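You operate a simulated robot arm through the tools that you are given. There is no shell and no other tool. Be economical: measure what you need, move in short steps, check, and stop when the job is done.

You run a simulated two-armed robot. Do the job below in one go: nothing can be reset, and whatever is moved stays where it is left.

## Task
Open the blue door of the grey desk, take the blue ring from the shelf inside the grey desk and put it on the shelf under the blue board and shut the door again. Open the low black drawer, put the low white fitting with two blue bands in the inside of the low black drawer and shut the drawer again. Pick up the short grey socket pipe with one hand, pass it to the other hand and put it on the top of the blue ledge. Close the drawer with the green handle under the presses. Any order will do. Set down upright: low white fitting with two blue bands.

The check looks at the end state, three seconds after you hand in, the way a careful person would. Anything else that was tipped, shoved, dropped, spilled or broken makes it a failure.

## Robot
Two 7-joint arms with two-finger parallel grippers on one trunk, on a base that drives. Base frame: it is fixed to the floor where the robot stands at the start and does not move with it; the origin is under the middle of the robot, x ahead of it, y to its left, z up. Lengths are in cm, angles in degrees, forces in N, time in s.
The left shoulder is at the start at [2, 13.8, 121.5], the right one opposite. Places, roughly: blue door of the grey desk [30, -20, 50]; blue ring (5x5x2 cm) [50, -20, 50]; drawer with the green handle under the presses [-360, -480, 70]; inside of the low black drawer [320, 100, 10]; low black drawer [310, 100, 20]; low white fitting with two blue ba (6x7x8 cm) [330, 150, 80]; shelf under the blue board (90x20 cm) [256, -58, 54]; short grey socket pipe (6x6x18 cm) [-320, -470, 90]; top of the blue ledge [60, -730, 50]. Payload 1.57 kg a hand.
The TCP of each hand is the grasp point between the finger pads, 3 cm short of the fingertips. In the tool frame z runs along the fingers and y along their closing line. Largest opening 8 cm; finger width 1.7, thickness 1.2; the body of the gripper, 4 by 8.2 cm, starts 8 cm behind the TCP.
Orientation is that of the tool frame in the base frame, as a unit quaternion [x, y, z, w]. With the fingers straight down and closing along the base's y, the tool's x points along the base's -x, its y along +y and its z along -z.

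## Interface
- The arms move only by the tool play_rows. It takes "left_deltas", "right_deltas" or both (then of equal length, played together; a hand with none holds still); each is a list that holds one entry, the list of rows, each a list of 7 numbers: the shift along the base's x, y, z in cm, then the turn, a rotation vector about the base's x, y, z in degrees, then the finger opening in cm, from 0 to 8. In form: [[[tx, ty, tz, ax, ay, az, jaw], ...]]. A call has 1 to 10 rows; each row is the pose to reach, as a shift and turn from the pose commanded when the call began. Rows are played at 5 a second. More than 5 cm and 8.6 degrees between two rows, or a gripper value outside its range, and nothing of the call is played. Where a pose cannot be reached the arm comes as near as it can. A force on the tool above 40 N (or 10 N above the force at the start of the call, whichever is more), or a blocked arm, ends the call early, and 0.2 s more pass. Each finger travels about 4.5 cm/s and halts on what it meets, pressing with about 33 N; the grip force reading is that of the motor and also rises with nothing between the fingers. The clock runs only during rows and for 0.2 s after the last one: add rows that repeat a pose to give the fingers time. The reply holds the time, the measured pose of the TCP, the force on the tool along the base axes, the opening and the grip force, in the units named above and with some noise, with the torque about the TCP (base axes, N m) and any sound that the robot's microphone picked up.
- Cameras (640 x 400 px; columns grow to the right, rows downward): "scene" is now at [15.23, -6.13, 107.97]; the picture's right is [-0.74, -0.67, 0.00], its down [-0.50, 0.55, -0.67] and it looks along [0.45, -0.50, -0.74] (base axes); focal length 214 px, centre (320, 200). "left" rides on the left gripper at [7.2, 0.7, -12.2] in its tool frame; the picture's right is [-0.09, 1.00, 0.00], its down [-0.84, -0.08, -0.54] and it looks along [-0.54, -0.05, 0.84] (tool axes); focal length 238 px, centre (320, 200). "right" rides on the right gripper at [7.2, -0.7, -12.2] in its tool frame; the picture's right is [0.09, 1.00, 0.00], its down [-0.84, 0.08, -0.54] and it looks along [-0.54, 0.05, 0.84] (tool axes); focal length 238 px, centre (320, 200). There is no depth. A picture from a camera that has moved, and an enlarged one, comes with that camera's place and axes in the base frame and with its lens.
- grab_frame(camera): a new picture of that camera. It takes no simulated time.
- raise_lower(by): slides the trunk up (or, below 0, down) by that many cm; the arms and the scene camera ride with it, the base frame stays. It gives what a move gives, with no picture.
- steer(legs): drives the robot by 1 to 6 legs, each [ahead, left, turn to the left] in cm, cm and degrees, along the robot's own axes; the way and the turn of a leg run together, so that a leg with both is an arc; at most 150 cm and 180 degrees a leg. The arms and the cameras ride along, it lands a little off, and it stops where it bumps. It gives what a move gives.
- turn_head(pan, tilt): turns the head with the scene camera to pan (to the left, within 60 degrees either way) and tilt (down, from -29 to 69), counted from straight ahead of the robot. It gives what a move gives.
- close_up(camera, box): a new picture of the part [left, top, right, bottom] of that camera's present view, enlarged. It takes no simulated time.
- sign_off(): hands the job in; it is judged then, once.

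Go step by step. Nothing tells you exact positions but the pictures and the camera data: compare them with the known pose of the tool, close in by small moves and look again before you grip or let go. The budget is 186 turns and 154 pictures, counting those below and the enlarged ones. Unless the task says otherwise, let go and move clear before handing in.

The tools are called after "Call:" by a JSON object that holds its "op" and its "data". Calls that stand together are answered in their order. play_rows: Moves the arms, as the interface text tells. Its arguments: {"type":"object","properties":{"left_deltas":{"type":"array","items":{"type":"array","items":{"type":"array","items":{"type":"number"}}}},"right_deltas":{"type":"array","items":{"type":"array","items":{"type":"array","items":{"type":"number"}}}}},"required":[]} The other tools are called the same way: raise_lower (by) slides the trunk up or down; steer (legs) drives the base; turn_head (pan, tilt) turns the head that bears the scene camera; grab_frame (camera) takes a picture; close_up (camera, box) takes an enlarged picture of a part of a camera's view; sign_off () hands the job in.

At the start:

```text
t: 0.0
left_tcp_pos: [32.99, -5.33, 109.98]
left_ee_rot: [0.0, 0.997, 0.004, -0.077]
left_force: [-1.4, -0.7, 0.2]
left_ft_torque: [0.03, -0.04, -0.03]
left_opening: 7.99
left_grasp_force: 0.0
right_tcp_pos: [16.16, -24.71, 88.15]
right_ee_rot: [0.0, 1.0, 0.0, 0.0]
right_force: [-0.3, 0.1, 0.0]
right_ft_torque: [0.03, -0.02, -0.02]
right_opening: 8.02
right_grasp_force: 0.0
trunk travel left (down, up): [-59.0, 65.0]
robot x, y, heading: [-0.24, -0.37, -0.1]
head pan, tilt: [-47.9, 48.1]
```

scene: 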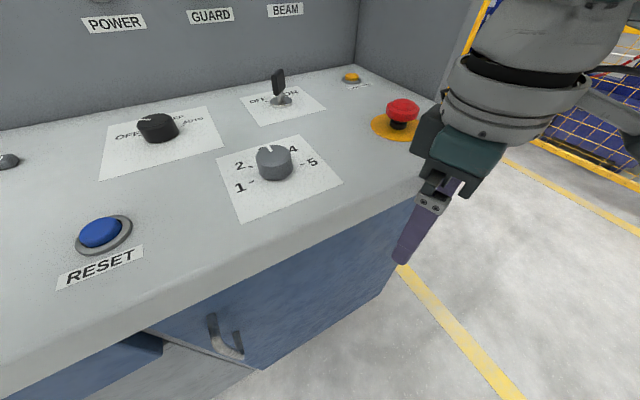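
right: 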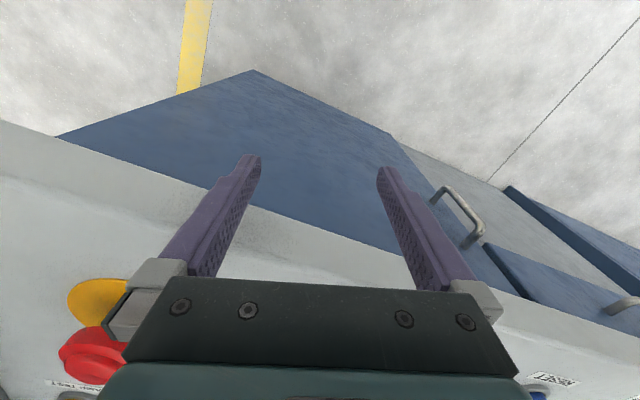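
left: 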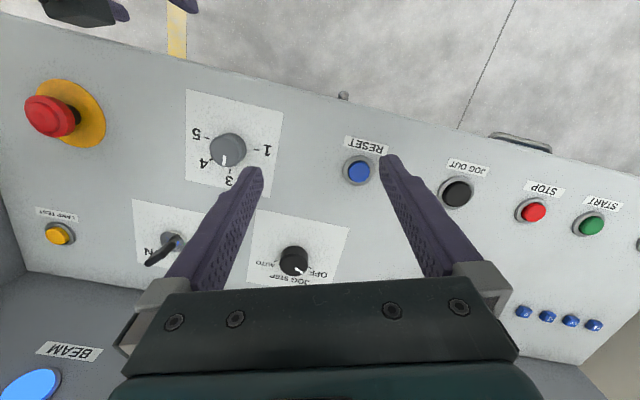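

I see the desk with its control top close in front of me, and the blue door with a handle below its front edge. I'll look around first before moving anything.

Call:
{"op": "turn_head", "data": {"pan": -15, "tilt": 65}}

Call:
{"op": "grab_frame", "data": {"camera": "scene"}}

Call:
{"op": "turn_head", "data": {"pan": 0, "tilt": 10}}

Call:
{"op": "grab_frame", "data": {"camera": "scene"}}

```text
t: 1.0
left_tcp_pos: [33.12, -5.22, 109.82]
left_ee_rot: [-0.001, 0.997, 0.004, -0.079]
left_force: [-0.4, -0.1, 0.1]
left_ft_torque: [-0.02, 0.01, 0.0]
left_opening: 8.0
left_grasp_force: 0.0
right_tcp_pos: [16.05, -24.68, 88.17]
right_ee_rot: [0.0, 1.0, 0.001, -0.001]
right_force: [0.3, 0.1, 0.2]
right_ft_torque: [-0.03, -0.03, 0.01]
right_opening: 7.98
right_grasp_force: 0.1
trunk travel left (down, up): [-59.0, 65.0]
robot x, y, heading: [0.26, 0.16, -0.1]
head pan, tilt: [-15.0, 65.0]
```

```text
150 pictures are left
camera scene: at [15.82, -1.86, 105.9], right [-0.26, -0.97, 0.0], down [-0.88, 0.24, -0.42], along [0.41, -0.11, -0.91], focal length 214 px, centre (320, 200)
```

scene: 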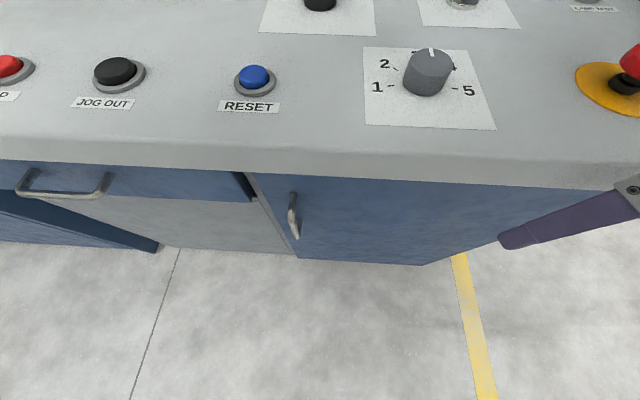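

```text
t: 2.2
left_tcp_pos: [33.04, -5.34, 109.93]
left_ee_rot: [0.0, 0.997, 0.004, -0.079]
left_force: [-0.7, -0.4, 1.0]
left_ft_torque: [0.0, 0.0, -0.02]
left_opening: 8.0
left_grasp_force: 0.1
right_tcp_pos: [16.15, -24.68, 88.25]
right_ee_rot: [0.0, 1.0, 0.0, 0.0]
right_force: [0.3, -0.3, 0.1]
right_ft_torque: [0.01, 0.0, 0.0]
right_opening: 8.0
right_grasp_force: 0.1
trunk travel left (down, up): [-59.0, 65.0]
robot x, y, heading: [0.04, -0.25, 0.0]
head pan, tilt: [0.0, 10.0]
```

```text
149 pictures are left
camera scene: at [19.25, -0.28, 113.89], right [0.0, -1.0, 0.0], down [-0.17, 0.0, -0.98], along [0.98, 0.0, -0.17], focal length 214 px, centre (320, 200)
```

scene: 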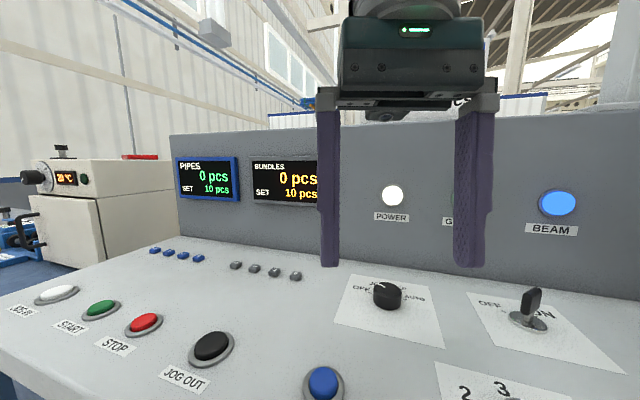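

The door handle sits at its left edge, so it is hinged on the right. I'll back off a bit to have room and see the desk front.

Call:
{"op": "steer", "data": {"legs": [[-40, 0, 0]]}}

Call:
{"op": "turn_head", "data": {"pan": -10, "tilt": 40}}

Call:
{"op": "grab_frame", "data": {"camera": "scene"}}

Call:
{"op": "turn_head", "data": {"pan": -60, "tilt": 20}}

Call:
{"op": "grab_frame", "data": {"camera": "scene"}}

Call:
{"op": "turn_head", "data": {"pan": 60, "tilt": 20}}

Call:
{"op": "grab_frame", "data": {"camera": "scene"}}

```text
t: 4.7
left_tcp_pos: [-7.53, -5.23, 109.85]
left_ee_rot: [0.0, 0.997, 0.004, -0.079]
left_force: [0.2, 0.5, 0.5]
left_ft_torque: [0.03, 0.03, -0.01]
left_opening: 8.01
left_grasp_force: 0.1
right_tcp_pos: [-24.27, -24.78, 88.11]
right_ee_rot: [0.0, 1.0, 0.0, 0.0]
right_force: [0.5, 0.3, 1.2]
right_ft_torque: [0.0, -0.05, -0.03]
right_opening: 8.01
right_grasp_force: 0.0
trunk travel left (down, up): [-59.0, 65.0]
robot x, y, heading: [-40.74, 0.14, 0.1]
head pan, tilt: [0.0, 10.0]
```

```text
t: 5.7
left_tcp_pos: [-7.57, -5.21, 109.84]
left_ee_rot: [0.0, 0.997, 0.003, -0.079]
left_force: [1.0, 0.1, -0.4]
left_ft_torque: [-0.03, 0.0, -0.01]
left_opening: 8.01
left_grasp_force: 0.1
right_tcp_pos: [-24.23, -24.7, 88.21]
right_ee_rot: [0.0, 1.0, 0.0, 0.0]
right_force: [0.2, 0.1, 0.4]
right_ft_torque: [0.0, -0.01, -0.02]
right_opening: 8.03
right_grasp_force: 0.1
trunk travel left (down, up): [-59.0, 65.0]
robot x, y, heading: [-40.39, -0.01, 0.1]
head pan, tilt: [-10.0, 40.0]
```

```text
148 pictures are left
camera scene: at [-22.11, -1.75, 109.14], right [-0.17, -0.98, 0.0], down [-0.63, 0.11, -0.77], along [0.75, -0.13, -0.64], focal length 214 px, centre (320, 200)
```

scene: 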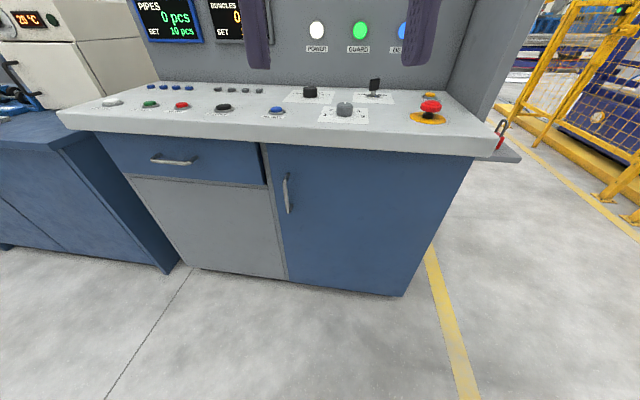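

```text
t: 6.9
left_tcp_pos: [-7.48, -5.31, 109.83]
left_ee_rot: [0.001, 0.997, 0.003, -0.079]
left_force: [-0.2, 0.4, -0.3]
left_ft_torque: [0.01, -0.02, 0.02]
left_opening: 8.0
left_grasp_force: 0.0
right_tcp_pos: [-24.2, -24.75, 88.16]
right_ee_rot: [0.0, 1.0, 0.0, 0.0]
right_force: [-0.3, 1.3, -0.6]
right_ft_torque: [-0.01, 0.04, -0.01]
right_opening: 8.02
right_grasp_force: 0.0
trunk travel left (down, up): [-59.0, 65.0]
robot x, y, heading: [-40.49, 0.02, 0.2]
head pan, tilt: [-60.0, 20.0]
```

```text
147 pictures are left
camera scene: at [-25.83, -8.34, 112.27], right [-0.87, -0.5, 0.0], down [-0.17, 0.3, -0.94], along [0.47, -0.81, -0.34], focal length 214 px, centre (320, 200)
```

scene: 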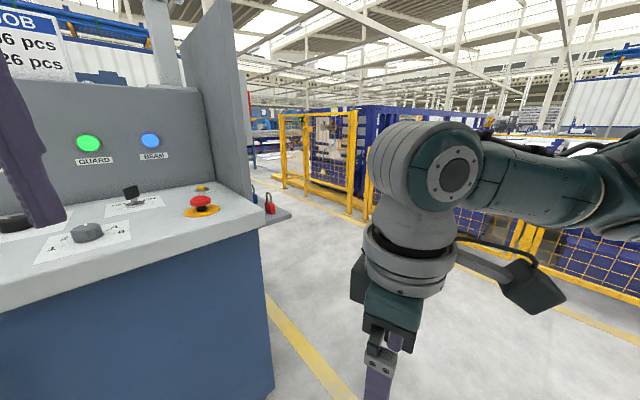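

```text
t: 8.9
left_tcp_pos: [-7.31, -5.27, 109.8]
left_ee_rot: [0.0, 0.997, 0.004, -0.079]
left_force: [0.8, 0.3, 0.0]
left_ft_torque: [-0.01, 0.01, 0.0]
left_opening: 8.0
left_grasp_force: 0.2
right_tcp_pos: [-24.31, -24.69, 88.26]
right_ee_rot: [0.0, 1.0, 0.001, 0.0]
right_force: [0.1, 0.8, -0.6]
right_ft_torque: [-0.03, -0.01, 0.02]
right_opening: 7.99
right_grasp_force: 0.0
trunk travel left (down, up): [-59.0, 65.0]
robot x, y, heading: [-40.49, 0.12, -0.2]
head pan, tilt: [60.0, 20.0]
```

```text
146 pictures are left
camera scene: at [-25.82, 7.79, 112.27], right [0.87, -0.5, 0.0], down [-0.17, -0.3, -0.94], along [0.47, 0.81, -0.34], focal length 214 px, centre (320, 200)
```

scene: 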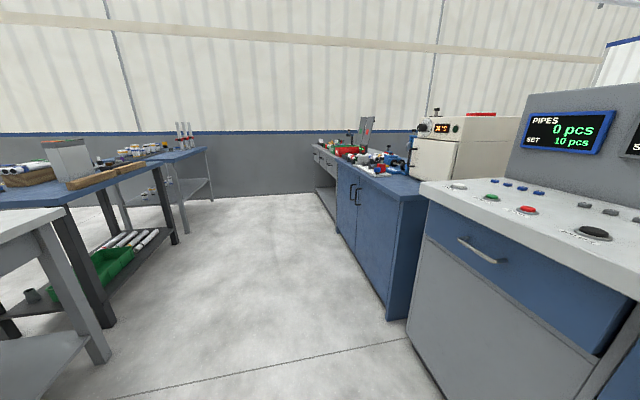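

The desk front is skewed about 19° to me (right end nearer). I'll square up to it, shift left to bring the handle in front of the right hand, lower the trunk and look again.

Call:
{"op": "steer", "data": {"legs": [[0, 0, -19], [0, 34, 0]]}}

Call:
{"op": "raise_lower", "data": {"by": -48}}

Call:
{"op": "turn_head", "data": {"pan": -10, "tilt": 10}}

Call:
{"op": "grab_frame", "data": {"camera": "scene"}}

```text
t: 12.1
left_tcp_pos: [0.02, 16.42, 109.86]
left_ee_rot: [0.165, 0.983, 0.017, -0.076]
left_force: [0.5, -0.5, 0.1]
left_ft_torque: [0.01, 0.01, -0.03]
left_opening: 7.98
left_grasp_force: 0.0
right_tcp_pos: [-22.19, 3.43, 88.21]
right_ee_rot: [0.165, 0.986, 0.0, 0.0]
right_force: [0.5, -0.7, 0.1]
right_ft_torque: [-0.03, 0.0, -0.04]
right_opening: 8.01
right_grasp_force: 0.1
trunk travel left (down, up): [-59.0, 65.0]
robot x, y, heading: [-29.45, 32.69, -19.1]
head pan, tilt: [60.0, 20.0]
```

```text
refused: -48 is not a number from -40 to 40
```

```text
t: 13.5
left_tcp_pos: [-0.03, 16.36, 109.77]
left_ee_rot: [0.166, 0.983, 0.018, -0.077]
left_force: [-0.6, -0.9, 0.3]
left_ft_torque: [0.01, 0.02, 0.0]
left_opening: 8.02
left_grasp_force: 0.1
right_tcp_pos: [-22.32, 3.46, 88.13]
right_ee_rot: [0.165, 0.986, 0.0, -0.001]
right_force: [-0.9, -0.9, 0.0]
right_ft_torque: [0.01, -0.01, 0.0]
right_opening: 8.0
right_grasp_force: 0.0
trunk travel left (down, up): [-59.0, 65.0]
robot x, y, heading: [-29.19, 32.16, -18.9]
head pan, tilt: [-10.0, 10.0]
```

```text
145 pictures are left
camera scene: at [-11.89, 24.05, 113.9], right [-0.48, -0.87, 0.0], down [-0.15, 0.08, -0.98], along [0.86, -0.48, -0.17], focal length 214 px, centre (320, 200)
```

scene: 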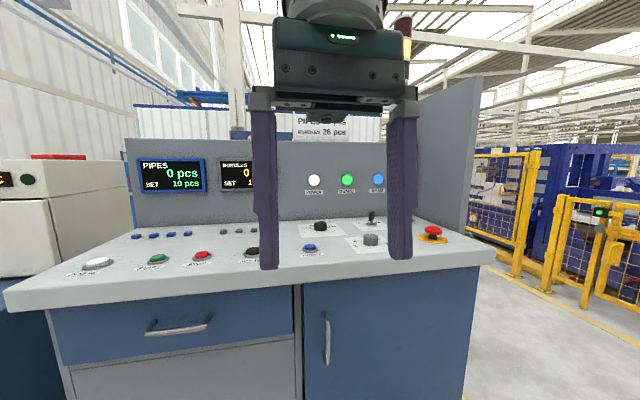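

Triangulated, the handle is about [28.4, -0.7, 70] and I face the desk squarely. I'll lower the trunk and put the left hand out of the way.

Call:
{"op": "raise_lower", "data": {"by": -40}}

Call:
{"op": "play_rows", "data": {"left_deltas": [[[1.4, 4, 0, 0, 0, 0, 8], [2.8, 8, 0, 0, 0, 0, 8], [4.2, 12, 0, 0, 0, 0, 8], [5.6, 16, 0, 0, 0, 0, 8], [7, 20, 0, 0, 0, 0, 8], [8.1, 23.6, 0, 0, 0, 0, 8]]]}}

Call:
{"op": "play_rows", "data": {"right_deltas": [[[2, 0, 2, -2.7, -7.7, 0, 8], [4.5, 0, 4, -5.3, -15.5, 0, 8], [8, 0, 6, -8, -23.2, 0, 8], [12, 0, 8, -10.6, -30.9, 0, 8], [16, 0, 10, -13.3, -38.7, 0, 8], [20, 0, 12, -16, -46.4, 0, 8], [24, 0, 14, -18.6, -54.1, 0, 8], [28, 0, 16, -21.3, -61.9, 0, 8], [32, 0, 18, -24, -69.6, 0, 8], [35.5, 0, 20, -26.6, -77.4, 0, 8]]]}}

```text
t: 17.4
left_tcp_pos: [0.16, 16.31, 69.87]
left_ee_rot: [0.165, 0.983, 0.017, -0.077]
left_force: [0.0, -0.6, -0.6]
left_ft_torque: [0.0, 0.0, 0.01]
left_opening: 8.02
left_grasp_force: 0.0
right_tcp_pos: [-22.2, 3.52, 48.13]
right_ee_rot: [0.165, 0.986, 0.001, 0.0]
right_force: [-0.4, -0.8, 0.2]
right_ft_torque: [-0.02, 0.02, 0.01]
right_opening: 8.01
right_grasp_force: 0.0
trunk travel left (down, up): [-19.0, 105.0]
robot x, y, heading: [-29.29, 32.05, -19.2]
head pan, tilt: [-10.0, 10.0]
```

```text
t: 18.8
left_tcp_pos: [8.24, 40.0, 69.44]
left_ee_rot: [0.167, 0.982, 0.023, -0.083]
left_force: [0.0, 0.3, 0.2]
left_ft_torque: [-0.02, 0.01, 0.02]
left_opening: 8.0
left_grasp_force: 0.0
right_tcp_pos: [-22.28, 3.5, 48.12]
right_ee_rot: [0.165, 0.986, 0.0, 0.0]
right_force: [0.3, 1.0, 0.0]
right_ft_torque: [-0.02, 0.01, 0.05]
right_opening: 8.0
right_grasp_force: 0.1
trunk travel left (down, up): [-19.0, 105.0]
robot x, y, heading: [-29.56, 32.12, -18.9]
head pan, tilt: [-10.0, 10.0]
```

```text
t: 21.0
left_tcp_pos: [8.27, 40.17, 69.57]
left_ee_rot: [0.165, 0.982, 0.02, -0.084]
left_force: [0.4, 0.4, 0.1]
left_ft_torque: [0.0, 0.01, -0.01]
left_opening: 7.99
left_grasp_force: 0.0
right_tcp_pos: [13.54, 3.45, 68.19]
right_ee_rot: [0.125, 0.744, -0.108, 0.647]
right_force: [0.2, 0.5, 0.4]
right_ft_torque: [0.01, 0.0, 0.0]
right_opening: 7.98
right_grasp_force: 0.1
right hand out of reach, approached as far as the arm can: row 1, 2, 3, 4, 5, 6
trunk travel left (down, up): [-19.0, 105.0]
robot x, y, heading: [-29.5, 31.99, -19.2]
head pan, tilt: [-10.0, 10.0]
```

The right hand is now nearly horizontal, about 15 cm from the handle. I check with both cameras.

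Call:
{"op": "play_rows", "data": {"right_deltas": [[[2, 0.3, 1, -2.7, -7.7, 0, 8]]]}}

Call:
{"op": "grab_frame", "data": {"camera": "right"}}

Call:
{"op": "grab_frame", "data": {"camera": "scene"}}

```text
t: 21.4
left_tcp_pos: [8.35, 40.2, 69.38]
left_ee_rot: [0.164, 0.983, 0.021, -0.083]
left_force: [0.6, -0.2, 0.1]
left_ft_torque: [-0.02, 0.01, -0.01]
left_opening: 8.0
left_grasp_force: 0.1
right_tcp_pos: [15.42, 3.8, 69.18]
right_ee_rot: [0.116, 0.697, -0.117, 0.698]
right_force: [0.4, 0.4, -0.5]
right_ft_torque: [0.03, 0.01, -0.04]
right_opening: 8.0
right_grasp_force: 0.0
trunk travel left (down, up): [-19.0, 105.0]
robot x, y, heading: [-29.55, 32.43, -19.0]
head pan, tilt: [-10.0, 10.0]
```

```text
144 pictures are left
camera right: at [3.8, 7.12, 61.93], right [0.32, 0.94, -0.09], down [-0.49, 0.25, 0.84], along [0.81, -0.23, 0.54], focal length 238 px, centre (320, 200)
```

right: 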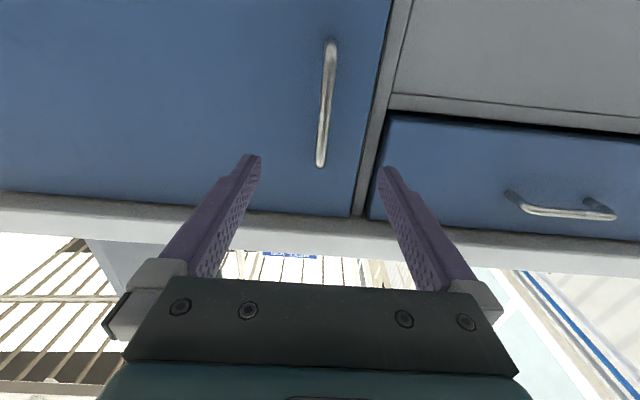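

```text
143 pictures are left
camera scene: at [-11.81, 24.15, 73.91], right [-0.48, -0.87, 0.0], down [-0.15, 0.09, -0.98], along [0.86, -0.48, -0.17], focal length 214 px, centre (320, 200)
```

scene: 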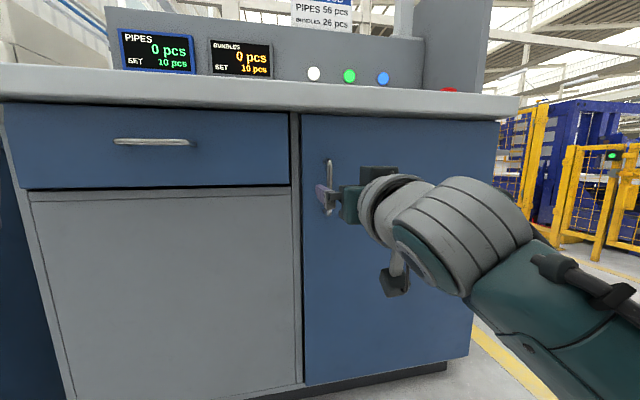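

The bar lies at about [28.4, -0.4, 67] between the finger lines. I advance to it and look before gripping.

Call:
{"op": "play_rows", "data": {"right_deltas": [[[4, -1.3, -1, 0, 0, 0, 8], [8, -2.6, -2, 0, 0, 0, 8], [11, -3.5, -2, 0, 0, 0, 8]]]}}

Call:
{"op": "grab_frame", "data": {"camera": "right"}}

Call:
{"op": "close_up", "data": {"camera": "scene", "box": [260, 130, 420, 230]}}

```text
t: 22.2
left_tcp_pos: [8.36, 39.99, 69.4]
left_ee_rot: [0.164, 0.983, 0.02, -0.083]
left_force: [0.8, 0.0, 0.5]
left_ft_torque: [-0.04, 0.03, 0.04]
left_opening: 8.0
left_grasp_force: 0.1
right_tcp_pos: [26.37, 0.18, 67.37]
right_ee_rot: [0.115, 0.696, -0.117, 0.699]
right_force: [0.1, -0.1, 0.5]
right_ft_torque: [-0.04, -0.03, 0.01]
right_opening: 8.01
right_grasp_force: 0.1
trunk travel left (down, up): [-19.0, 105.0]
robot x, y, heading: [-29.15, 32.21, -19.0]
head pan, tilt: [-10.0, 10.0]
```

```text
142 pictures are left
camera right: at [14.7, 3.51, 59.98], right [0.32, 0.94, -0.09], down [-0.49, 0.25, 0.83], along [0.81, -0.22, 0.54], focal length 238 px, centre (320, 200)
```

right: 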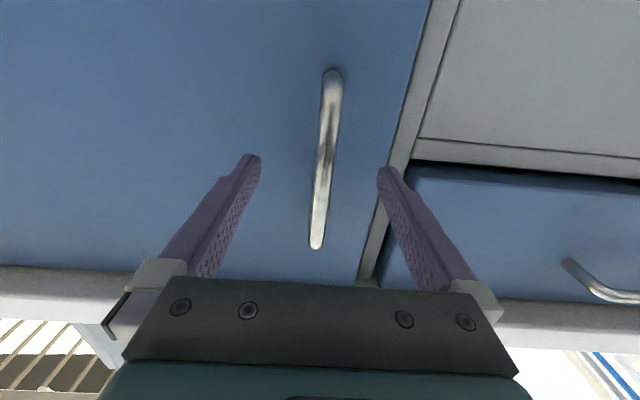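

```text
4.00 times, centred on (340, 180) of scene
camera zoom: at [-11.81, 24.02, 73.91], right [-0.48, -0.87, 0.0], down [-0.15, 0.08, -0.98], along [0.86, -0.48, -0.17], focal length 858 px, centre (240, 280)
```

zoom: 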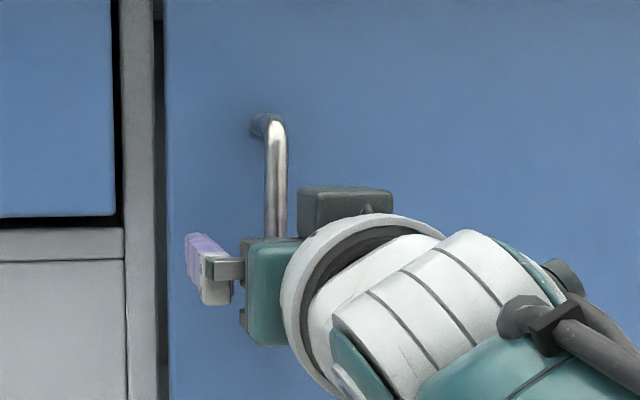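

The bar is centred between the fingers and about 2.5 cm further on. I advance and close.

Call:
{"op": "play_rows", "data": {"right_deltas": [[[2.2, -0.75, -0.3, 0, 0, 0, 8], [2.2, -0.75, -0.3, 0, 0, 0, 4], [2.2, -0.75, -0.3, 0, 0, 0, 0.5], [2.2, -0.75, -0.3, 0, 0, 0, 0], [2.2, -0.75, -0.3, 0, 0, 0, 0], [2.2, -0.75, -0.3, 0, 0, 0, 0], [2.2, -0.75, -0.3, 0, 0, 0, 0], [2.2, -0.75, -0.3, 0, 0, 0, 0]]]}}

Call:
{"op": "grab_frame", "data": {"camera": "right"}}

```text
t: 24.0
left_tcp_pos: [8.35, 40.31, 69.58]
left_ee_rot: [0.164, 0.983, 0.021, -0.084]
left_force: [0.0, -0.2, 0.6]
left_ft_torque: [0.02, 0.02, 0.02]
left_opening: 8.0
left_grasp_force: 0.1
right_tcp_pos: [28.42, -0.24, 66.94]
right_ee_rot: [0.116, 0.698, -0.116, 0.697]
right_force: [2.2, 8.8, 3.6]
right_ft_torque: [-0.09, -0.02, 0.0]
right_opening: 1.26
right_grasp_force: 30.0
trunk travel left (down, up): [-19.0, 105.0]
robot x, y, heading: [-29.22, 32.09, -19.1]
head pan, tilt: [-10.0, 10.0]
```

```text
140 pictures are left
camera right: at [16.82, 3.03, 59.6], right [0.32, 0.94, -0.09], down [-0.49, 0.25, 0.84], along [0.81, -0.23, 0.54], focal length 238 px, centre (320, 200)
```

right: 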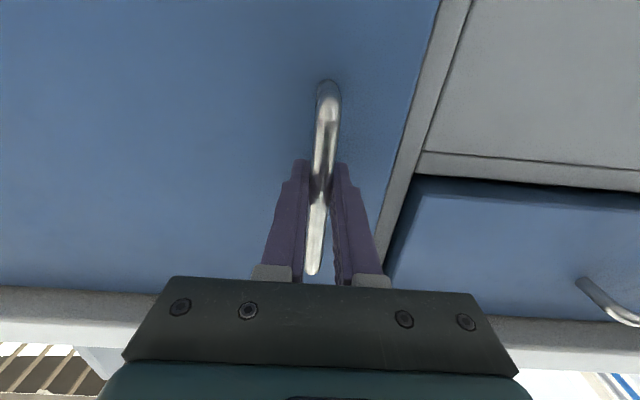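

The handle is gripped (1.26 cm). Now I pull the door open on an arc about a hinge near [17, -45].

Call:
{"op": "play_rows", "data": {"right_deltas": [[[-2, 0.4, 0, 0, 0, 2.5, 0], [-3.9, 0.8, 0, 0, 0, 5, 0], [-5.9, 1.1, 0, 0, 0, 7.5, 0], [-7.9, 1.34, 0, 0, 0, 10, 0], [-9.9, 1.5, 0, 0, 0, 12.5, 0], [-11.9, 1.5, 0, 0, 0, 15, 0], [-14, 1.4, 0, 0, 0, 17.5, 0], [-16, 1.3, 0, 0, 0, 20, 0]]]}}

Call:
{"op": "grab_frame", "data": {"camera": "scene"}}

```text
t: 25.8
left_tcp_pos: [8.49, 40.34, 69.5]
left_ee_rot: [0.165, 0.983, 0.021, -0.083]
left_force: [-0.4, -0.7, -0.3]
left_ft_torque: [0.03, -0.04, 0.0]
left_opening: 7.98
left_grasp_force: 0.1
right_tcp_pos: [28.49, -0.27, 66.97]
right_ee_rot: [0.117, 0.697, -0.116, 0.698]
right_force: [1.6, 12.1, 7.0]
right_ft_torque: [-0.03, 0.06, -0.01]
right_opening: 1.27
right_grasp_force: 29.6
right hand out of reach, approached as far as the arm can: row 1, 2, 3, 4, 5, 6, 7, 8
trunk travel left (down, up): [-19.0, 105.0]
robot x, y, heading: [-29.71, 32.1, -19.2]
head pan, tilt: [-10.0, 10.0]
```

```text
139 pictures are left
camera scene: at [-11.75, 24.33, 73.91], right [-0.48, -0.87, 0.0], down [-0.15, 0.09, -0.98], along [0.86, -0.48, -0.17], focal length 214 px, centre (320, 200)
```

scene: 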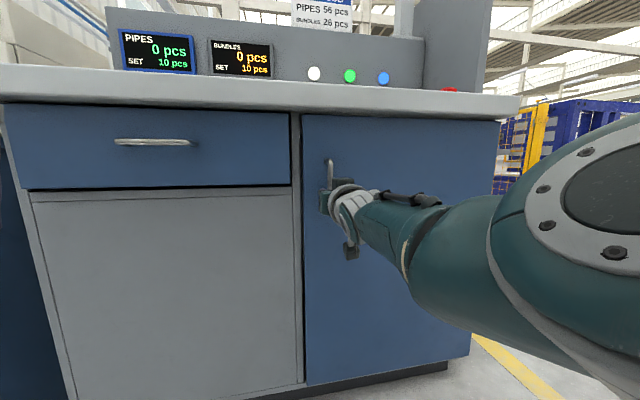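

The arm reports it can't follow with that turn. I try a straight short pull without turning the hand.

Call:
{"op": "play_rows", "data": {"right_deltas": [[[-1.5, 0.4, 0, 0, 0, 0, 0], [-3, 0.8, 0, 0, 0, 0, 0], [-4.5, 1, 0, 0, 0, 0, 0], [-6, 1.2, 0, 0, 0, 0, 0]]]}}

```text
t: 26.8
left_tcp_pos: [8.12, 39.85, 69.46]
left_ee_rot: [0.165, 0.983, 0.019, -0.084]
left_force: [-0.4, 0.9, -0.4]
left_ft_torque: [-0.02, 0.03, 0.01]
left_opening: 7.97
left_grasp_force: 0.0
right_tcp_pos: [22.43, 0.76, 66.89]
right_ee_rot: [0.118, 0.698, -0.119, 0.696]
right_force: [-0.8, -5.9, -0.9]
right_ft_torque: [0.16, -0.24, -0.12]
right_opening: 1.28
right_grasp_force: 29.6
trunk travel left (down, up): [-19.0, 105.0]
robot x, y, heading: [-29.57, 32.32, -19.1]
head pan, tilt: [-10.0, 10.0]
```

The door came with it. Continue the arc without turning.

Call:
{"op": "play_rows", "data": {"right_deltas": [[[-2, 0.3, 0, 0, 0, 0, 0], [-4, 0.4, 0, 0, 0, 0, 0], [-6, 0.4, 0, 0, 0, 0, 0], [-8, 0.3, 0, 0, 0, 0, 0], [-10, 0.1, 0, 0, 0, 0, 0], [-12, -0.2, 0, 0, 0, 0, 0], [-14, -0.5, 0, 0, 0, 0, 0]]]}}

Call:
{"op": "grab_frame", "data": {"camera": "scene"}}

```text
t: 28.4
left_tcp_pos: [8.15, 39.79, 69.35]
left_ee_rot: [0.166, 0.982, 0.019, -0.084]
left_force: [0.3, 0.6, 0.0]
left_ft_torque: [-0.01, 0.01, 0.0]
left_opening: 8.01
left_grasp_force: 0.0
right_tcp_pos: [8.76, 0.42, 66.84]
right_ee_rot: [0.115, 0.7, -0.119, 0.695]
right_force: [2.3, -17.4, -17.5]
right_ft_torque: [0.07, -0.42, 0.01]
right_opening: 1.28
right_grasp_force: 30.1
trunk travel left (down, up): [-19.0, 105.0]
robot x, y, heading: [-29.6, 32.05, -19.0]
head pan, tilt: [-10.0, 10.0]
```

```text
138 pictures are left
camera scene: at [-12.01, 23.65, 73.9], right [-0.48, -0.87, 0.0], down [-0.15, 0.08, -0.98], along [0.86, -0.48, -0.17], focal length 214 px, centre (320, 200)
```

scene: 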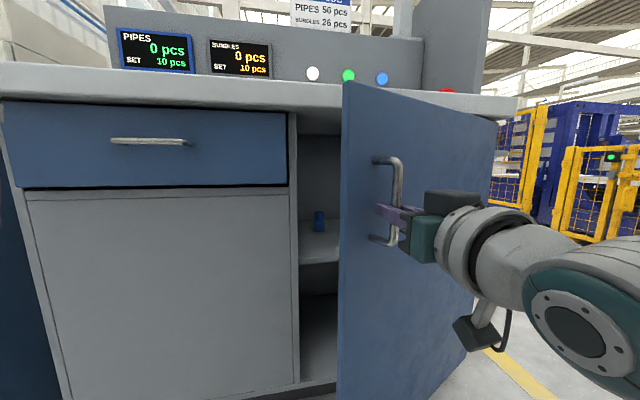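

The door is about 25° open and I can see the blue ring on the shelf. I keep pulling along the arc, trying a bit of hand yaw too.

Call:
{"op": "play_rows", "data": {"right_deltas": [[[-1, -0.9, 0.3, 0, 0, 3, 0], [-3, -1.5, 0.5, 0, 0, 6, 0], [-5, -2.1, 0.5, 0, 0, 9, 0], [-7, -2.8, 0.5, 0, 0, 12, 0], [-9, -3.5, 0.5, 0, 0, 15, 0]]]}}

```text
t: 29.6
left_tcp_pos: [8.01, 40.46, 69.26]
left_ee_rot: [0.164, 0.982, 0.022, -0.086]
left_force: [-0.4, 0.3, 0.4]
left_ft_torque: [0.03, -0.01, 0.03]
left_opening: 7.99
left_grasp_force: 0.1
right_tcp_pos: [-0.52, -2.23, 67.09]
right_ee_rot: [0.025, 0.71, -0.023, 0.703]
right_force: [-3.1, 7.3, -22.2]
right_ft_torque: [-0.17, 0.55, -0.07]
right_opening: 1.29
right_grasp_force: 29.8
trunk travel left (down, up): [-19.0, 105.0]
robot x, y, heading: [-29.1, 32.02, -18.7]
head pan, tilt: [-10.0, 10.0]
```

Works well. Continue, with a slightly lower z to relieve the vertical force.

Call:
{"op": "play_rows", "data": {"right_deltas": [[[-1.8, -0.8, -0.5, 0, 0, 3, 0], [-3.6, -1.7, -0.7, 0, 0, 6, 0], [-5.4, -2.7, -0.7, 0, 0, 9, 0], [-7.1, -3.7, -0.7, 0, 0, 12, 0], [-8.8, -4.8, -0.7, 0, 0, 15, 0], [-10.4, -6, -0.7, 0, 0, 18, 0], [-12, -7.3, -0.7, 0, 0, 21, 0], [-13.5, -8.6, -0.7, 0, 0, 24, 0]]]}}

Call:
{"op": "grab_frame", "data": {"camera": "scene"}}

```text
t: 31.0
left_tcp_pos: [8.03, 40.3, 69.32]
left_ee_rot: [0.165, 0.982, 0.021, -0.085]
left_force: [0.2, 0.2, 0.1]
left_ft_torque: [0.0, 0.02, -0.01]
left_opening: 7.97
left_grasp_force: 0.0
right_tcp_pos: [-10.46, -7.69, 67.11]
right_ee_rot: [-0.088, 0.697, 0.088, 0.706]
right_force: [-7.9, 11.4, 3.5]
right_ft_torque: [-0.16, 0.8, 0.08]
right_opening: 1.27
right_grasp_force: 28.9
trunk travel left (down, up): [-19.0, 105.0]
robot x, y, heading: [-29.43, 31.91, -18.7]
head pan, tilt: [-10.0, 10.0]
stopped in row 7 (right hand): the force on the tool passed its limit at 41 N (the readings are from after the stop); the commanded pose is now the measured one
```

```text
137 pictures are left
camera scene: at [-12.15, 24.26, 73.8], right [-0.49, -0.87, 0.0], down [-0.15, 0.09, -0.98], along [0.86, -0.48, -0.18], focal length 214 px, centre (320, 200)
```

scene: 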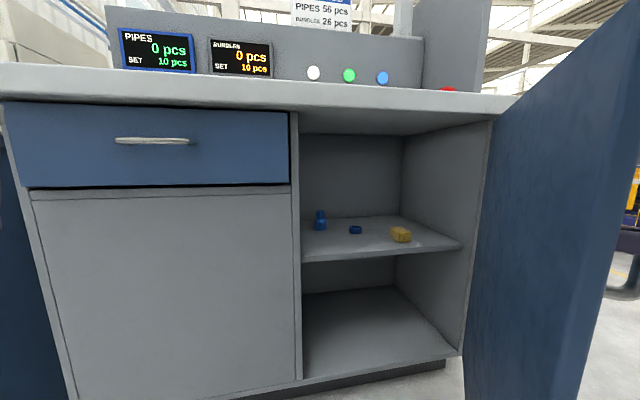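

The door is now more than half open and the ring is visible between a blue cone and a yellow block on the shelf (≈[43, -20, 51]). A circle fit puts the hinge at [17, -46], radius 47; I continue opening with that.

Call:
{"op": "play_rows", "data": {"right_deltas": [[[-1.3, -1, 0, 0, 0, 2, 0], [-2.6, -2, 0, 0, 0, 4, 0], [-5.1, -4.2, 0, 0, 0, 8, 0], [-7.4, -6.6, 0, 0, 0, 12, 0], [-9.5, -9.1, 0, 0, 0, 16, 0], [-11.4, -11.7, 0, 0, 0, 20, 0]]]}}

```text
t: 32.3
left_tcp_pos: [7.89, 40.28, 69.38]
left_ee_rot: [0.165, 0.982, 0.021, -0.086]
left_force: [-0.9, 0.2, 0.3]
left_ft_torque: [-0.03, -0.04, -0.02]
left_opening: 8.01
left_grasp_force: 0.1
right_tcp_pos: [-21.37, -18.31, 66.58]
right_ee_rot: [-0.184, 0.684, 0.192, 0.679]
right_force: [-3.4, 1.6, 7.0]
right_ft_torque: [-0.9, 0.46, -0.12]
right_opening: 1.29
right_grasp_force: 30.1
right hand out of reach, approached as far as the arm can: row 6
trunk travel left (down, up): [-19.0, 105.0]
robot x, y, heading: [-29.23, 32.04, -19.1]
head pan, tilt: [-10.0, 10.0]
stopped in row 6 (right hand): the force on the tool passed its limit at 50 N (the readings are from after the stop); the commanded pose is now the measured one
```

About 68° open, arm at its limit. I swing the base around the hinge in small arcs, holding the handle, to open further.

Call:
{"op": "steer", "data": {"legs": [[-5.1, -6.0, 5], [-5.1, -6.0, 5]]}}

```text
t: 34.0
left_tcp_pos: [-6.8, 37.53, 69.27]
left_ee_rot: [0.078, 0.993, 0.014, -0.087]
left_force: [-0.3, -0.3, 0.4]
left_ft_torque: [-0.02, -0.02, 0.0]
left_opening: 8.01
left_grasp_force: 0.0
right_tcp_pos: [-25.58, -25.12, 66.45]
right_ee_rot: [-0.244, 0.665, 0.253, 0.659]
right_force: [-6.9, 3.8, -0.8]
right_ft_torque: [0.2, -0.99, 0.06]
right_opening: 1.32
right_grasp_force: 29.4
trunk travel left (down, up): [-19.0, 105.0]
robot x, y, heading: [-42.52, 22.91, -9.1]
head pan, tilt: [-10.0, 10.0]
```

Low forces, works well. Three more small arcs.

Call:
{"op": "steer", "data": {"legs": [[-5.1, -6.0, 5], [-5.1, -6.0, 5], [-5.1, -6.0, 5]]}}

Call:
{"op": "turn_head", "data": {"pan": -30, "tilt": 20}}

Call:
{"op": "grab_frame", "data": {"camera": "scene"}}

```text
t: 36.4
left_tcp_pos: [-27.75, 28.47, 69.23]
left_ee_rot: [-0.051, 0.995, 0.002, -0.09]
left_force: [0.0, 0.1, -0.3]
left_ft_torque: [-0.02, 0.0, 0.03]
left_opening: 8.0
left_grasp_force: 0.1
right_tcp_pos: [-29.69, -36.9, 66.46]
right_ee_rot: [-0.329, 0.626, 0.339, 0.62]
right_force: [-14.9, 2.9, -0.4]
right_ft_torque: [0.43, -0.92, 0.09]
right_opening: 1.27
right_grasp_force: 29.7
trunk travel left (down, up): [-19.0, 105.0]
robot x, y, heading: [-57.87, 5.31, 6.2]
head pan, tilt: [-10.0, 10.0]
```

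```text
t: 37.2
left_tcp_pos: [-27.78, 28.43, 69.36]
left_ee_rot: [-0.051, 0.995, 0.002, -0.089]
left_force: [-0.2, -0.6, -0.2]
left_ft_torque: [-0.02, 0.01, 0.0]
left_opening: 8.01
left_grasp_force: 0.1
right_tcp_pos: [-29.84, -36.87, 66.49]
right_ee_rot: [-0.329, 0.627, 0.339, 0.62]
right_force: [-12.4, 2.9, -1.0]
right_ft_torque: [-0.34, -0.43, 0.03]
right_opening: 1.31
right_grasp_force: 29.7
trunk travel left (down, up): [-19.0, 105.0]
robot x, y, heading: [-58.18, 5.39, 6.1]
head pan, tilt: [-30.0, 20.0]
```

```text
136 pictures are left
camera scene: at [-40.1, 2.22, 72.22], right [-0.41, -0.91, 0.0], down [-0.32, 0.14, -0.94], along [0.86, -0.38, -0.34], focal length 214 px, centre (320, 200)
```

scene: 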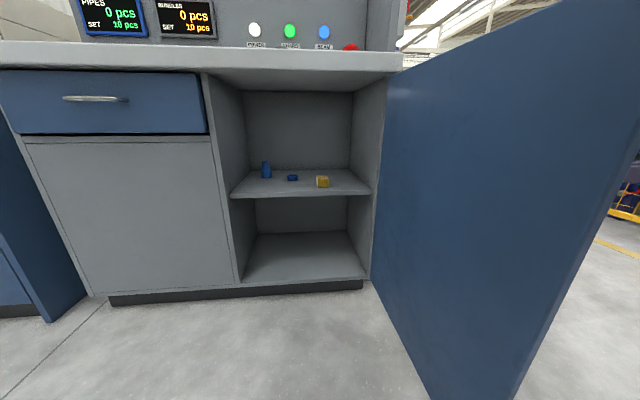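

Door is about 93° open. I release the handle, draw the hand back along its fingers, and look.

Call:
{"op": "play_rows", "data": {"right_deltas": [[[0, 0, 0, 0, 0, 0, 4], [0, 0, 0, 0, 0, 0, 8], [0, 0, 0, 0, 0, 0, 8], [-1.5, -2.3, 0, 0, 0, 0, 8], [-3, -4.6, 0, 0, 0, 0, 8], [-4.5, -6.8, 0, 0, 0, 0, 8], [-6.5, -9, 0, 0, 0, 0, 8]]]}}

Call:
{"op": "turn_head", "data": {"pan": -55, "tilt": 35}}

Call:
{"op": "grab_frame", "data": {"camera": "scene"}}

```text
t: 38.8
left_tcp_pos: [-27.43, 28.29, 69.48]
left_ee_rot: [-0.051, 0.995, 0.002, -0.088]
left_force: [-0.2, -0.1, -0.6]
left_ft_torque: [0.01, -0.02, 0.01]
left_opening: 8.02
left_grasp_force: 0.0
right_tcp_pos: [-32.1, -39.47, 66.73]
right_ee_rot: [-0.323, 0.629, 0.335, 0.622]
right_force: [-0.4, 0.4, -0.1]
right_ft_torque: [0.02, -0.02, 0.02]
right_opening: 8.01
right_grasp_force: 0.1
right hand out of reach, approached as far as the arm can: row 5, 6, 7
trunk travel left (down, up): [-19.0, 105.0]
robot x, y, heading: [-58.47, 5.32, 6.0]
head pan, tilt: [-30.0, 20.0]
```

```text
t: 39.7
left_tcp_pos: [-27.46, 28.26, 69.43]
left_ee_rot: [-0.051, 0.995, 0.002, -0.087]
left_force: [0.7, 0.1, 0.3]
left_ft_torque: [0.0, -0.03, 0.01]
left_opening: 7.98
left_grasp_force: 0.0
right_tcp_pos: [-31.97, -39.39, 66.74]
right_ee_rot: [-0.323, 0.629, 0.335, 0.623]
right_force: [0.0, -0.5, 0.0]
right_ft_torque: [0.02, 0.03, 0.03]
right_opening: 7.97
right_grasp_force: 0.1
trunk travel left (down, up): [-19.0, 105.0]
robot x, y, heading: [-58.34, 4.73, 6.2]
head pan, tilt: [-55.0, 35.0]
```

```text
135 pictures are left
camera scene: at [-42.46, -0.72, 69.89], right [-0.75, -0.66, 0.0], down [-0.38, 0.43, -0.82], along [0.54, -0.62, -0.57], focal length 214 px, centre (320, 200)
```

scene: 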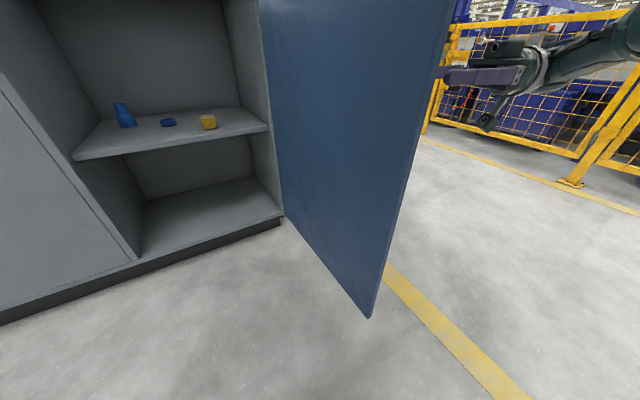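

The arm couldn't draw back fully, so I back off with the base along the finger direction, then straight back.

Call:
{"op": "steer", "data": {"legs": [[-6, -7, 0], [-25, 0, 0]]}}

Call:
{"op": "grab_frame", "data": {"camera": "scene"}}

```text
t: 42.3
left_tcp_pos: [-57.33, 18.0, 69.31]
left_ee_rot: [-0.052, 0.995, 0.002, -0.087]
left_force: [0.3, 1.0, -0.6]
left_ft_torque: [0.01, 0.02, -0.01]
left_opening: 7.99
left_grasp_force: 0.1
right_tcp_pos: [-61.82, -49.74, 66.83]
right_ee_rot: [-0.325, 0.628, 0.336, 0.622]
right_force: [-0.2, -0.8, 0.1]
right_ft_torque: [0.01, 0.02, 0.02]
right_opening: 7.99
right_grasp_force: 0.0
trunk travel left (down, up): [-19.0, 105.0]
robot x, y, heading: [-88.19, -4.97, 5.7]
head pan, tilt: [-55.0, 35.0]
```

```text
134 pictures are left
camera scene: at [-72.42, -11.1, 69.89], right [-0.75, -0.66, 0.0], down [-0.38, 0.43, -0.82], along [0.54, -0.62, -0.57], focal length 214 px, centre (320, 200)
```

scene: 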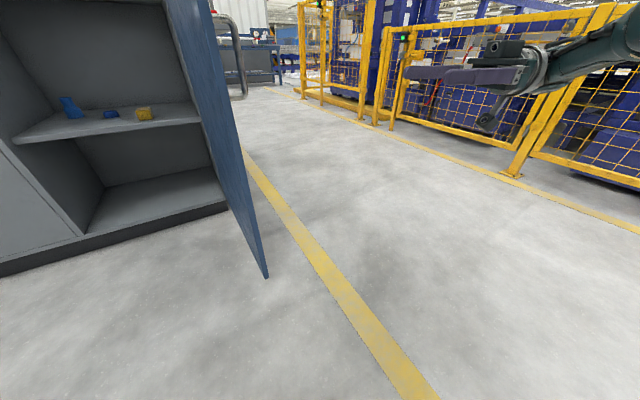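

Everything is clear of the door. Now I reposition squarely in front of the open cabinet, a bit back, to set the right hand's pose.

Call:
{"op": "steer", "data": {"legs": [[0, 0, -25.7], [0, 42, 0], [20, 0, 0]]}}

Call:
{"op": "turn_head", "data": {"pan": -10, "tilt": 15}}

Call:
{"op": "grab_frame", "data": {"camera": "scene"}}

```text
t: 47.4
left_tcp_pos: [-17.4, 35.36, 69.24]
left_ee_rot: [0.17, 0.982, 0.021, -0.085]
left_force: [0.6, 0.3, 0.2]
left_ft_torque: [-0.01, -0.01, 0.0]
left_opening: 8.0
left_grasp_force: 0.0
right_tcp_pos: [-50.67, -23.7, 66.67]
right_ee_rot: [-0.177, 0.685, 0.189, 0.681]
right_force: [0.8, 0.1, 0.7]
right_ft_torque: [0.01, -0.02, -0.01]
right_opening: 8.0
right_grasp_force: 0.1
trunk travel left (down, up): [-19.0, 105.0]
robot x, y, heading: [-55.31, 27.27, -19.6]
head pan, tilt: [-55.0, 35.0]
```

```text
t: 48.5
left_tcp_pos: [-17.23, 35.38, 69.38]
left_ee_rot: [0.17, 0.982, 0.021, -0.085]
left_force: [0.2, 0.3, 0.5]
left_ft_torque: [0.01, -0.03, -0.03]
left_opening: 8.02
left_grasp_force: 0.0
right_tcp_pos: [-50.62, -23.73, 66.81]
right_ee_rot: [-0.176, 0.685, 0.189, 0.681]
right_force: [-0.4, -0.2, 0.0]
right_ft_torque: [0.02, -0.02, 0.02]
right_opening: 7.98
right_grasp_force: 0.1
trunk travel left (down, up): [-19.0, 105.0]
robot x, y, heading: [-54.7, 27.57, -19.9]
head pan, tilt: [-10.0, 15.0]
```

```text
133 pictures are left
camera scene: at [-37.5, 19.5, 73.08], right [-0.5, -0.87, 0.0], down [-0.23, 0.13, -0.97], along [0.84, -0.48, -0.26], focal length 214 px, centre (320, 200)
```

scene: 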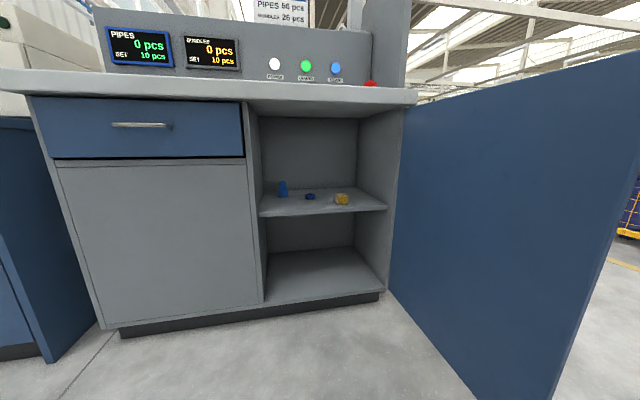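

The ring triangulates to ≈[47.7, -23.8, 49], some 21 cm inside the shelf edge. I turn the right hand to face the cabinet and pitch it 45° down.

Call:
{"op": "play_rows", "data": {"right_deltas": [[[2.8, 3.5, 0, 0, 0, -7.1, 8], [5.6, 7.1, 0, 0, 0, -14.3, 8], [8.4, 10.6, 0, 0, 0, -21.4, 8], [11.2, 14.2, 0, 0, 0, -28.6, 8], [14, 17.7, 0, 0, 0, -35.7, 8], [16.8, 21.3, 0, 0, 0, -42.9, 8], [19.6, 24.8, 0, 0, 0, -50, 8]]]}}

Call:
{"op": "play_rows", "data": {"right_deltas": [[[0, 0, 0, 2.5, 7.1, 0, 8], [1, -0.5, 0, 5.1, 14.1, 0, 8], [2, -1, 0, 7.6, 21.1, 0, 8], [3, -1.5, 0, 10.2, 28.2, 0, 8], [4, -2, 0, 12.7, 35.2, 0, 8], [5, -2.5, 0, 15.3, 42.3, 0, 8]]]}}

Call:
{"op": "grab_frame", "data": {"camera": "scene"}}

```text
t: 50.1
left_tcp_pos: [-17.05, 35.71, 69.34]
left_ee_rot: [0.171, 0.981, 0.022, -0.084]
left_force: [-0.4, 1.4, 0.3]
left_ft_torque: [-0.04, -0.02, 0.02]
left_opening: 7.99
left_grasp_force: 0.1
right_tcp_pos: [-30.11, 1.16, 64.86]
right_ee_rot: [0.131, 0.694, -0.117, 0.699]
right_force: [0.2, 0.0, -0.3]
right_ft_torque: [0.0, -0.01, -0.01]
right_opening: 7.99
right_grasp_force: 0.0
right hand out of reach, approached as far as the arm can: row 6, 7
trunk travel left (down, up): [-19.0, 105.0]
robot x, y, heading: [-54.97, 27.78, -19.5]
head pan, tilt: [-10.0, 15.0]
```

```text
t: 51.5
left_tcp_pos: [-17.2, 35.32, 69.38]
left_ee_rot: [0.17, 0.981, 0.021, -0.086]
left_force: [-1.0, 0.1, 0.3]
left_ft_torque: [0.03, 0.01, 0.05]
left_opening: 8.01
left_grasp_force: 0.0
right_tcp_pos: [-24.8, -1.51, 65.18]
right_ee_rot: [0.167, 0.908, -0.063, 0.378]
right_force: [0.0, 0.4, 0.7]
right_ft_torque: [-0.03, 0.0, 0.02]
right_opening: 8.0
right_grasp_force: 0.1
right hand out of reach, approached as far as the arm can: row 1, 2, 3, 4, 5
trunk travel left (down, up): [-19.0, 105.0]
robot x, y, heading: [-54.91, 27.82, -19.5]
head pan, tilt: [-10.0, 15.0]
```

```text
132 pictures are left
camera scene: at [-37.39, 19.48, 73.11], right [-0.49, -0.87, 0.0], down [-0.22, 0.13, -0.97], along [0.84, -0.48, -0.26], focal length 214 px, centre (320, 200)
```

scene: 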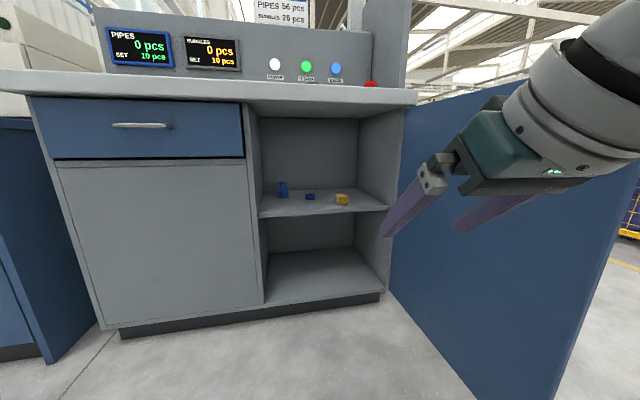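

Hand pose is right. I extend the arm in free space to working distance and drop to about z 54.

Call:
{"op": "play_rows", "data": {"right_deltas": [[[3.8, -1.2, -2.5, 0, 0, 0, 8], [7.6, -2.4, -4, 0, 0, 0, 8], [11.4, -3.6, -5.5, 0, 0, 0, 8], [15, -4.8, -7, 0, 0, 0, 8], [18.5, -6, -8.5, 0, 0, 0, 8], [21, -7, -10, 0, 0, 0, 8]]]}}

Call:
{"op": "grab_frame", "data": {"camera": "right"}}

Call:
{"op": "grab_frame", "data": {"camera": "scene"}}

```text
t: 52.9
left_tcp_pos: [-17.14, 35.36, 69.34]
left_ee_rot: [0.171, 0.981, 0.021, -0.085]
left_force: [0.9, -0.6, 0.6]
left_ft_torque: [0.0, 0.06, 0.02]
left_opening: 8.0
left_grasp_force: 0.0
right_tcp_pos: [-3.77, -8.55, 55.05]
right_ee_rot: [0.169, 0.908, -0.065, 0.378]
right_force: [-0.2, -0.5, 0.3]
right_ft_torque: [-0.01, 0.02, 0.02]
right_opening: 8.01
right_grasp_force: 0.1
trunk travel left (down, up): [-19.0, 105.0]
robot x, y, heading: [-55.34, 27.98, -19.9]
head pan, tilt: [-10.0, 15.0]
```

```text
131 pictures are left
camera right: at [-16.87, -4.35, 58.45], right [0.29, 0.96, -0.05], down [0.22, -0.01, 0.98], along [0.93, -0.3, -0.21], focal length 238 px, centre (320, 200)
```

right: 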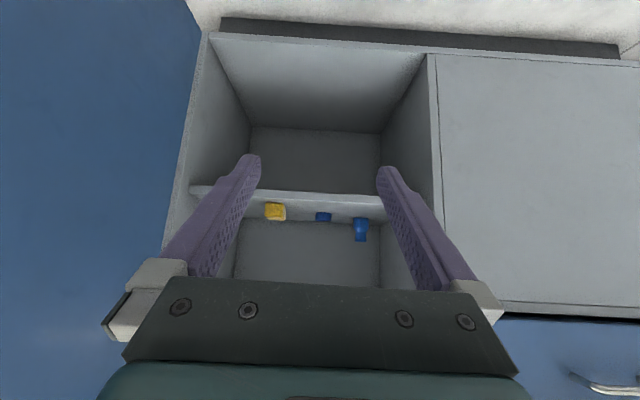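

```text
130 pictures are left
camera scene: at [-37.44, 19.48, 73.1], right [-0.49, -0.87, 0.0], down [-0.22, 0.13, -0.97], along [0.84, -0.48, -0.26], focal length 214 px, centre (320, 200)
```

scene: 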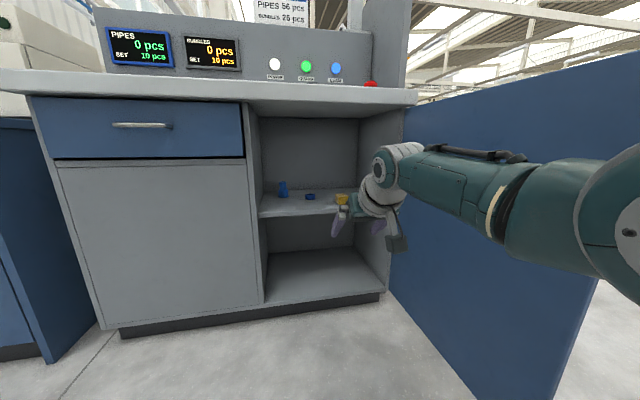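

Ring is 53.6 cm ahead of the hand and 3.1 cm to its left. I shift left and drive in with the hand at z 57, then re-measure.

Call:
{"op": "play_rows", "data": {"right_deltas": [[[0.5, 1.5, 1, 0, 0, 0, 8], [1.05, 2.9, 2, 0, 0, 0, 8]]]}}

Call:
{"op": "steer", "data": {"legs": [[38, 0, 0]]}}

Call:
{"op": "grab_frame", "data": {"camera": "right"}}

Call:
{"op": "grab_frame", "data": {"camera": "scene"}}

```text
t: 53.5
left_tcp_pos: [-17.19, 35.44, 69.37]
left_ee_rot: [0.17, 0.982, 0.022, -0.084]
left_force: [0.0, -0.1, 0.2]
left_ft_torque: [-0.01, 0.04, -0.03]
left_opening: 7.99
left_grasp_force: 0.1
right_tcp_pos: [-2.8, -5.54, 57.01]
right_ee_rot: [0.168, 0.908, -0.064, 0.378]
right_force: [-0.6, 0.1, 0.3]
right_ft_torque: [0.01, -0.04, 0.0]
right_opening: 8.0
right_grasp_force: 0.0
trunk travel left (down, up): [-19.0, 105.0]
robot x, y, heading: [-54.66, 27.9, -19.8]
head pan, tilt: [-10.0, 15.0]
```

```text
t: 55.9
left_tcp_pos: [18.1, 22.57, 69.35]
left_ee_rot: [0.172, 0.981, 0.022, -0.083]
left_force: [1.2, -0.1, -0.6]
left_ft_torque: [0.01, 0.0, -0.01]
left_opening: 8.02
left_grasp_force: 0.1
right_tcp_pos: [32.43, -18.22, 56.99]
right_ee_rot: [0.17, 0.908, -0.065, 0.378]
right_force: [-0.3, 0.5, -0.1]
right_ft_torque: [-0.03, 0.01, -0.01]
right_opening: 7.99
right_grasp_force: 0.1
trunk travel left (down, up): [-19.0, 105.0]
robot x, y, heading: [-19.49, 15.03, -19.5]
head pan, tilt: [-10.0, 15.0]
```

```text
129 pictures are left
camera right: at [19.42, -14.11, 60.44], right [0.29, 0.95, -0.05], down [0.22, -0.01, 0.98], along [0.93, -0.3, -0.21], focal length 238 px, centre (320, 200)
```

right: 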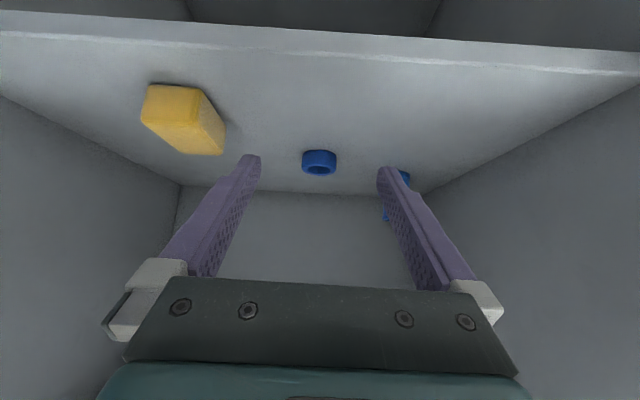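

```text
128 pictures are left
camera scene: at [-2.16, 6.85, 73.08], right [-0.5, -0.87, 0.0], down [-0.23, 0.13, -0.97], along [0.84, -0.48, -0.26], focal length 214 px, centre (320, 200)
```

scene: 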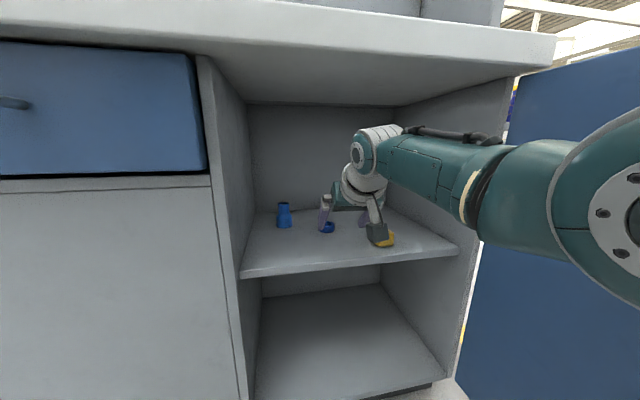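

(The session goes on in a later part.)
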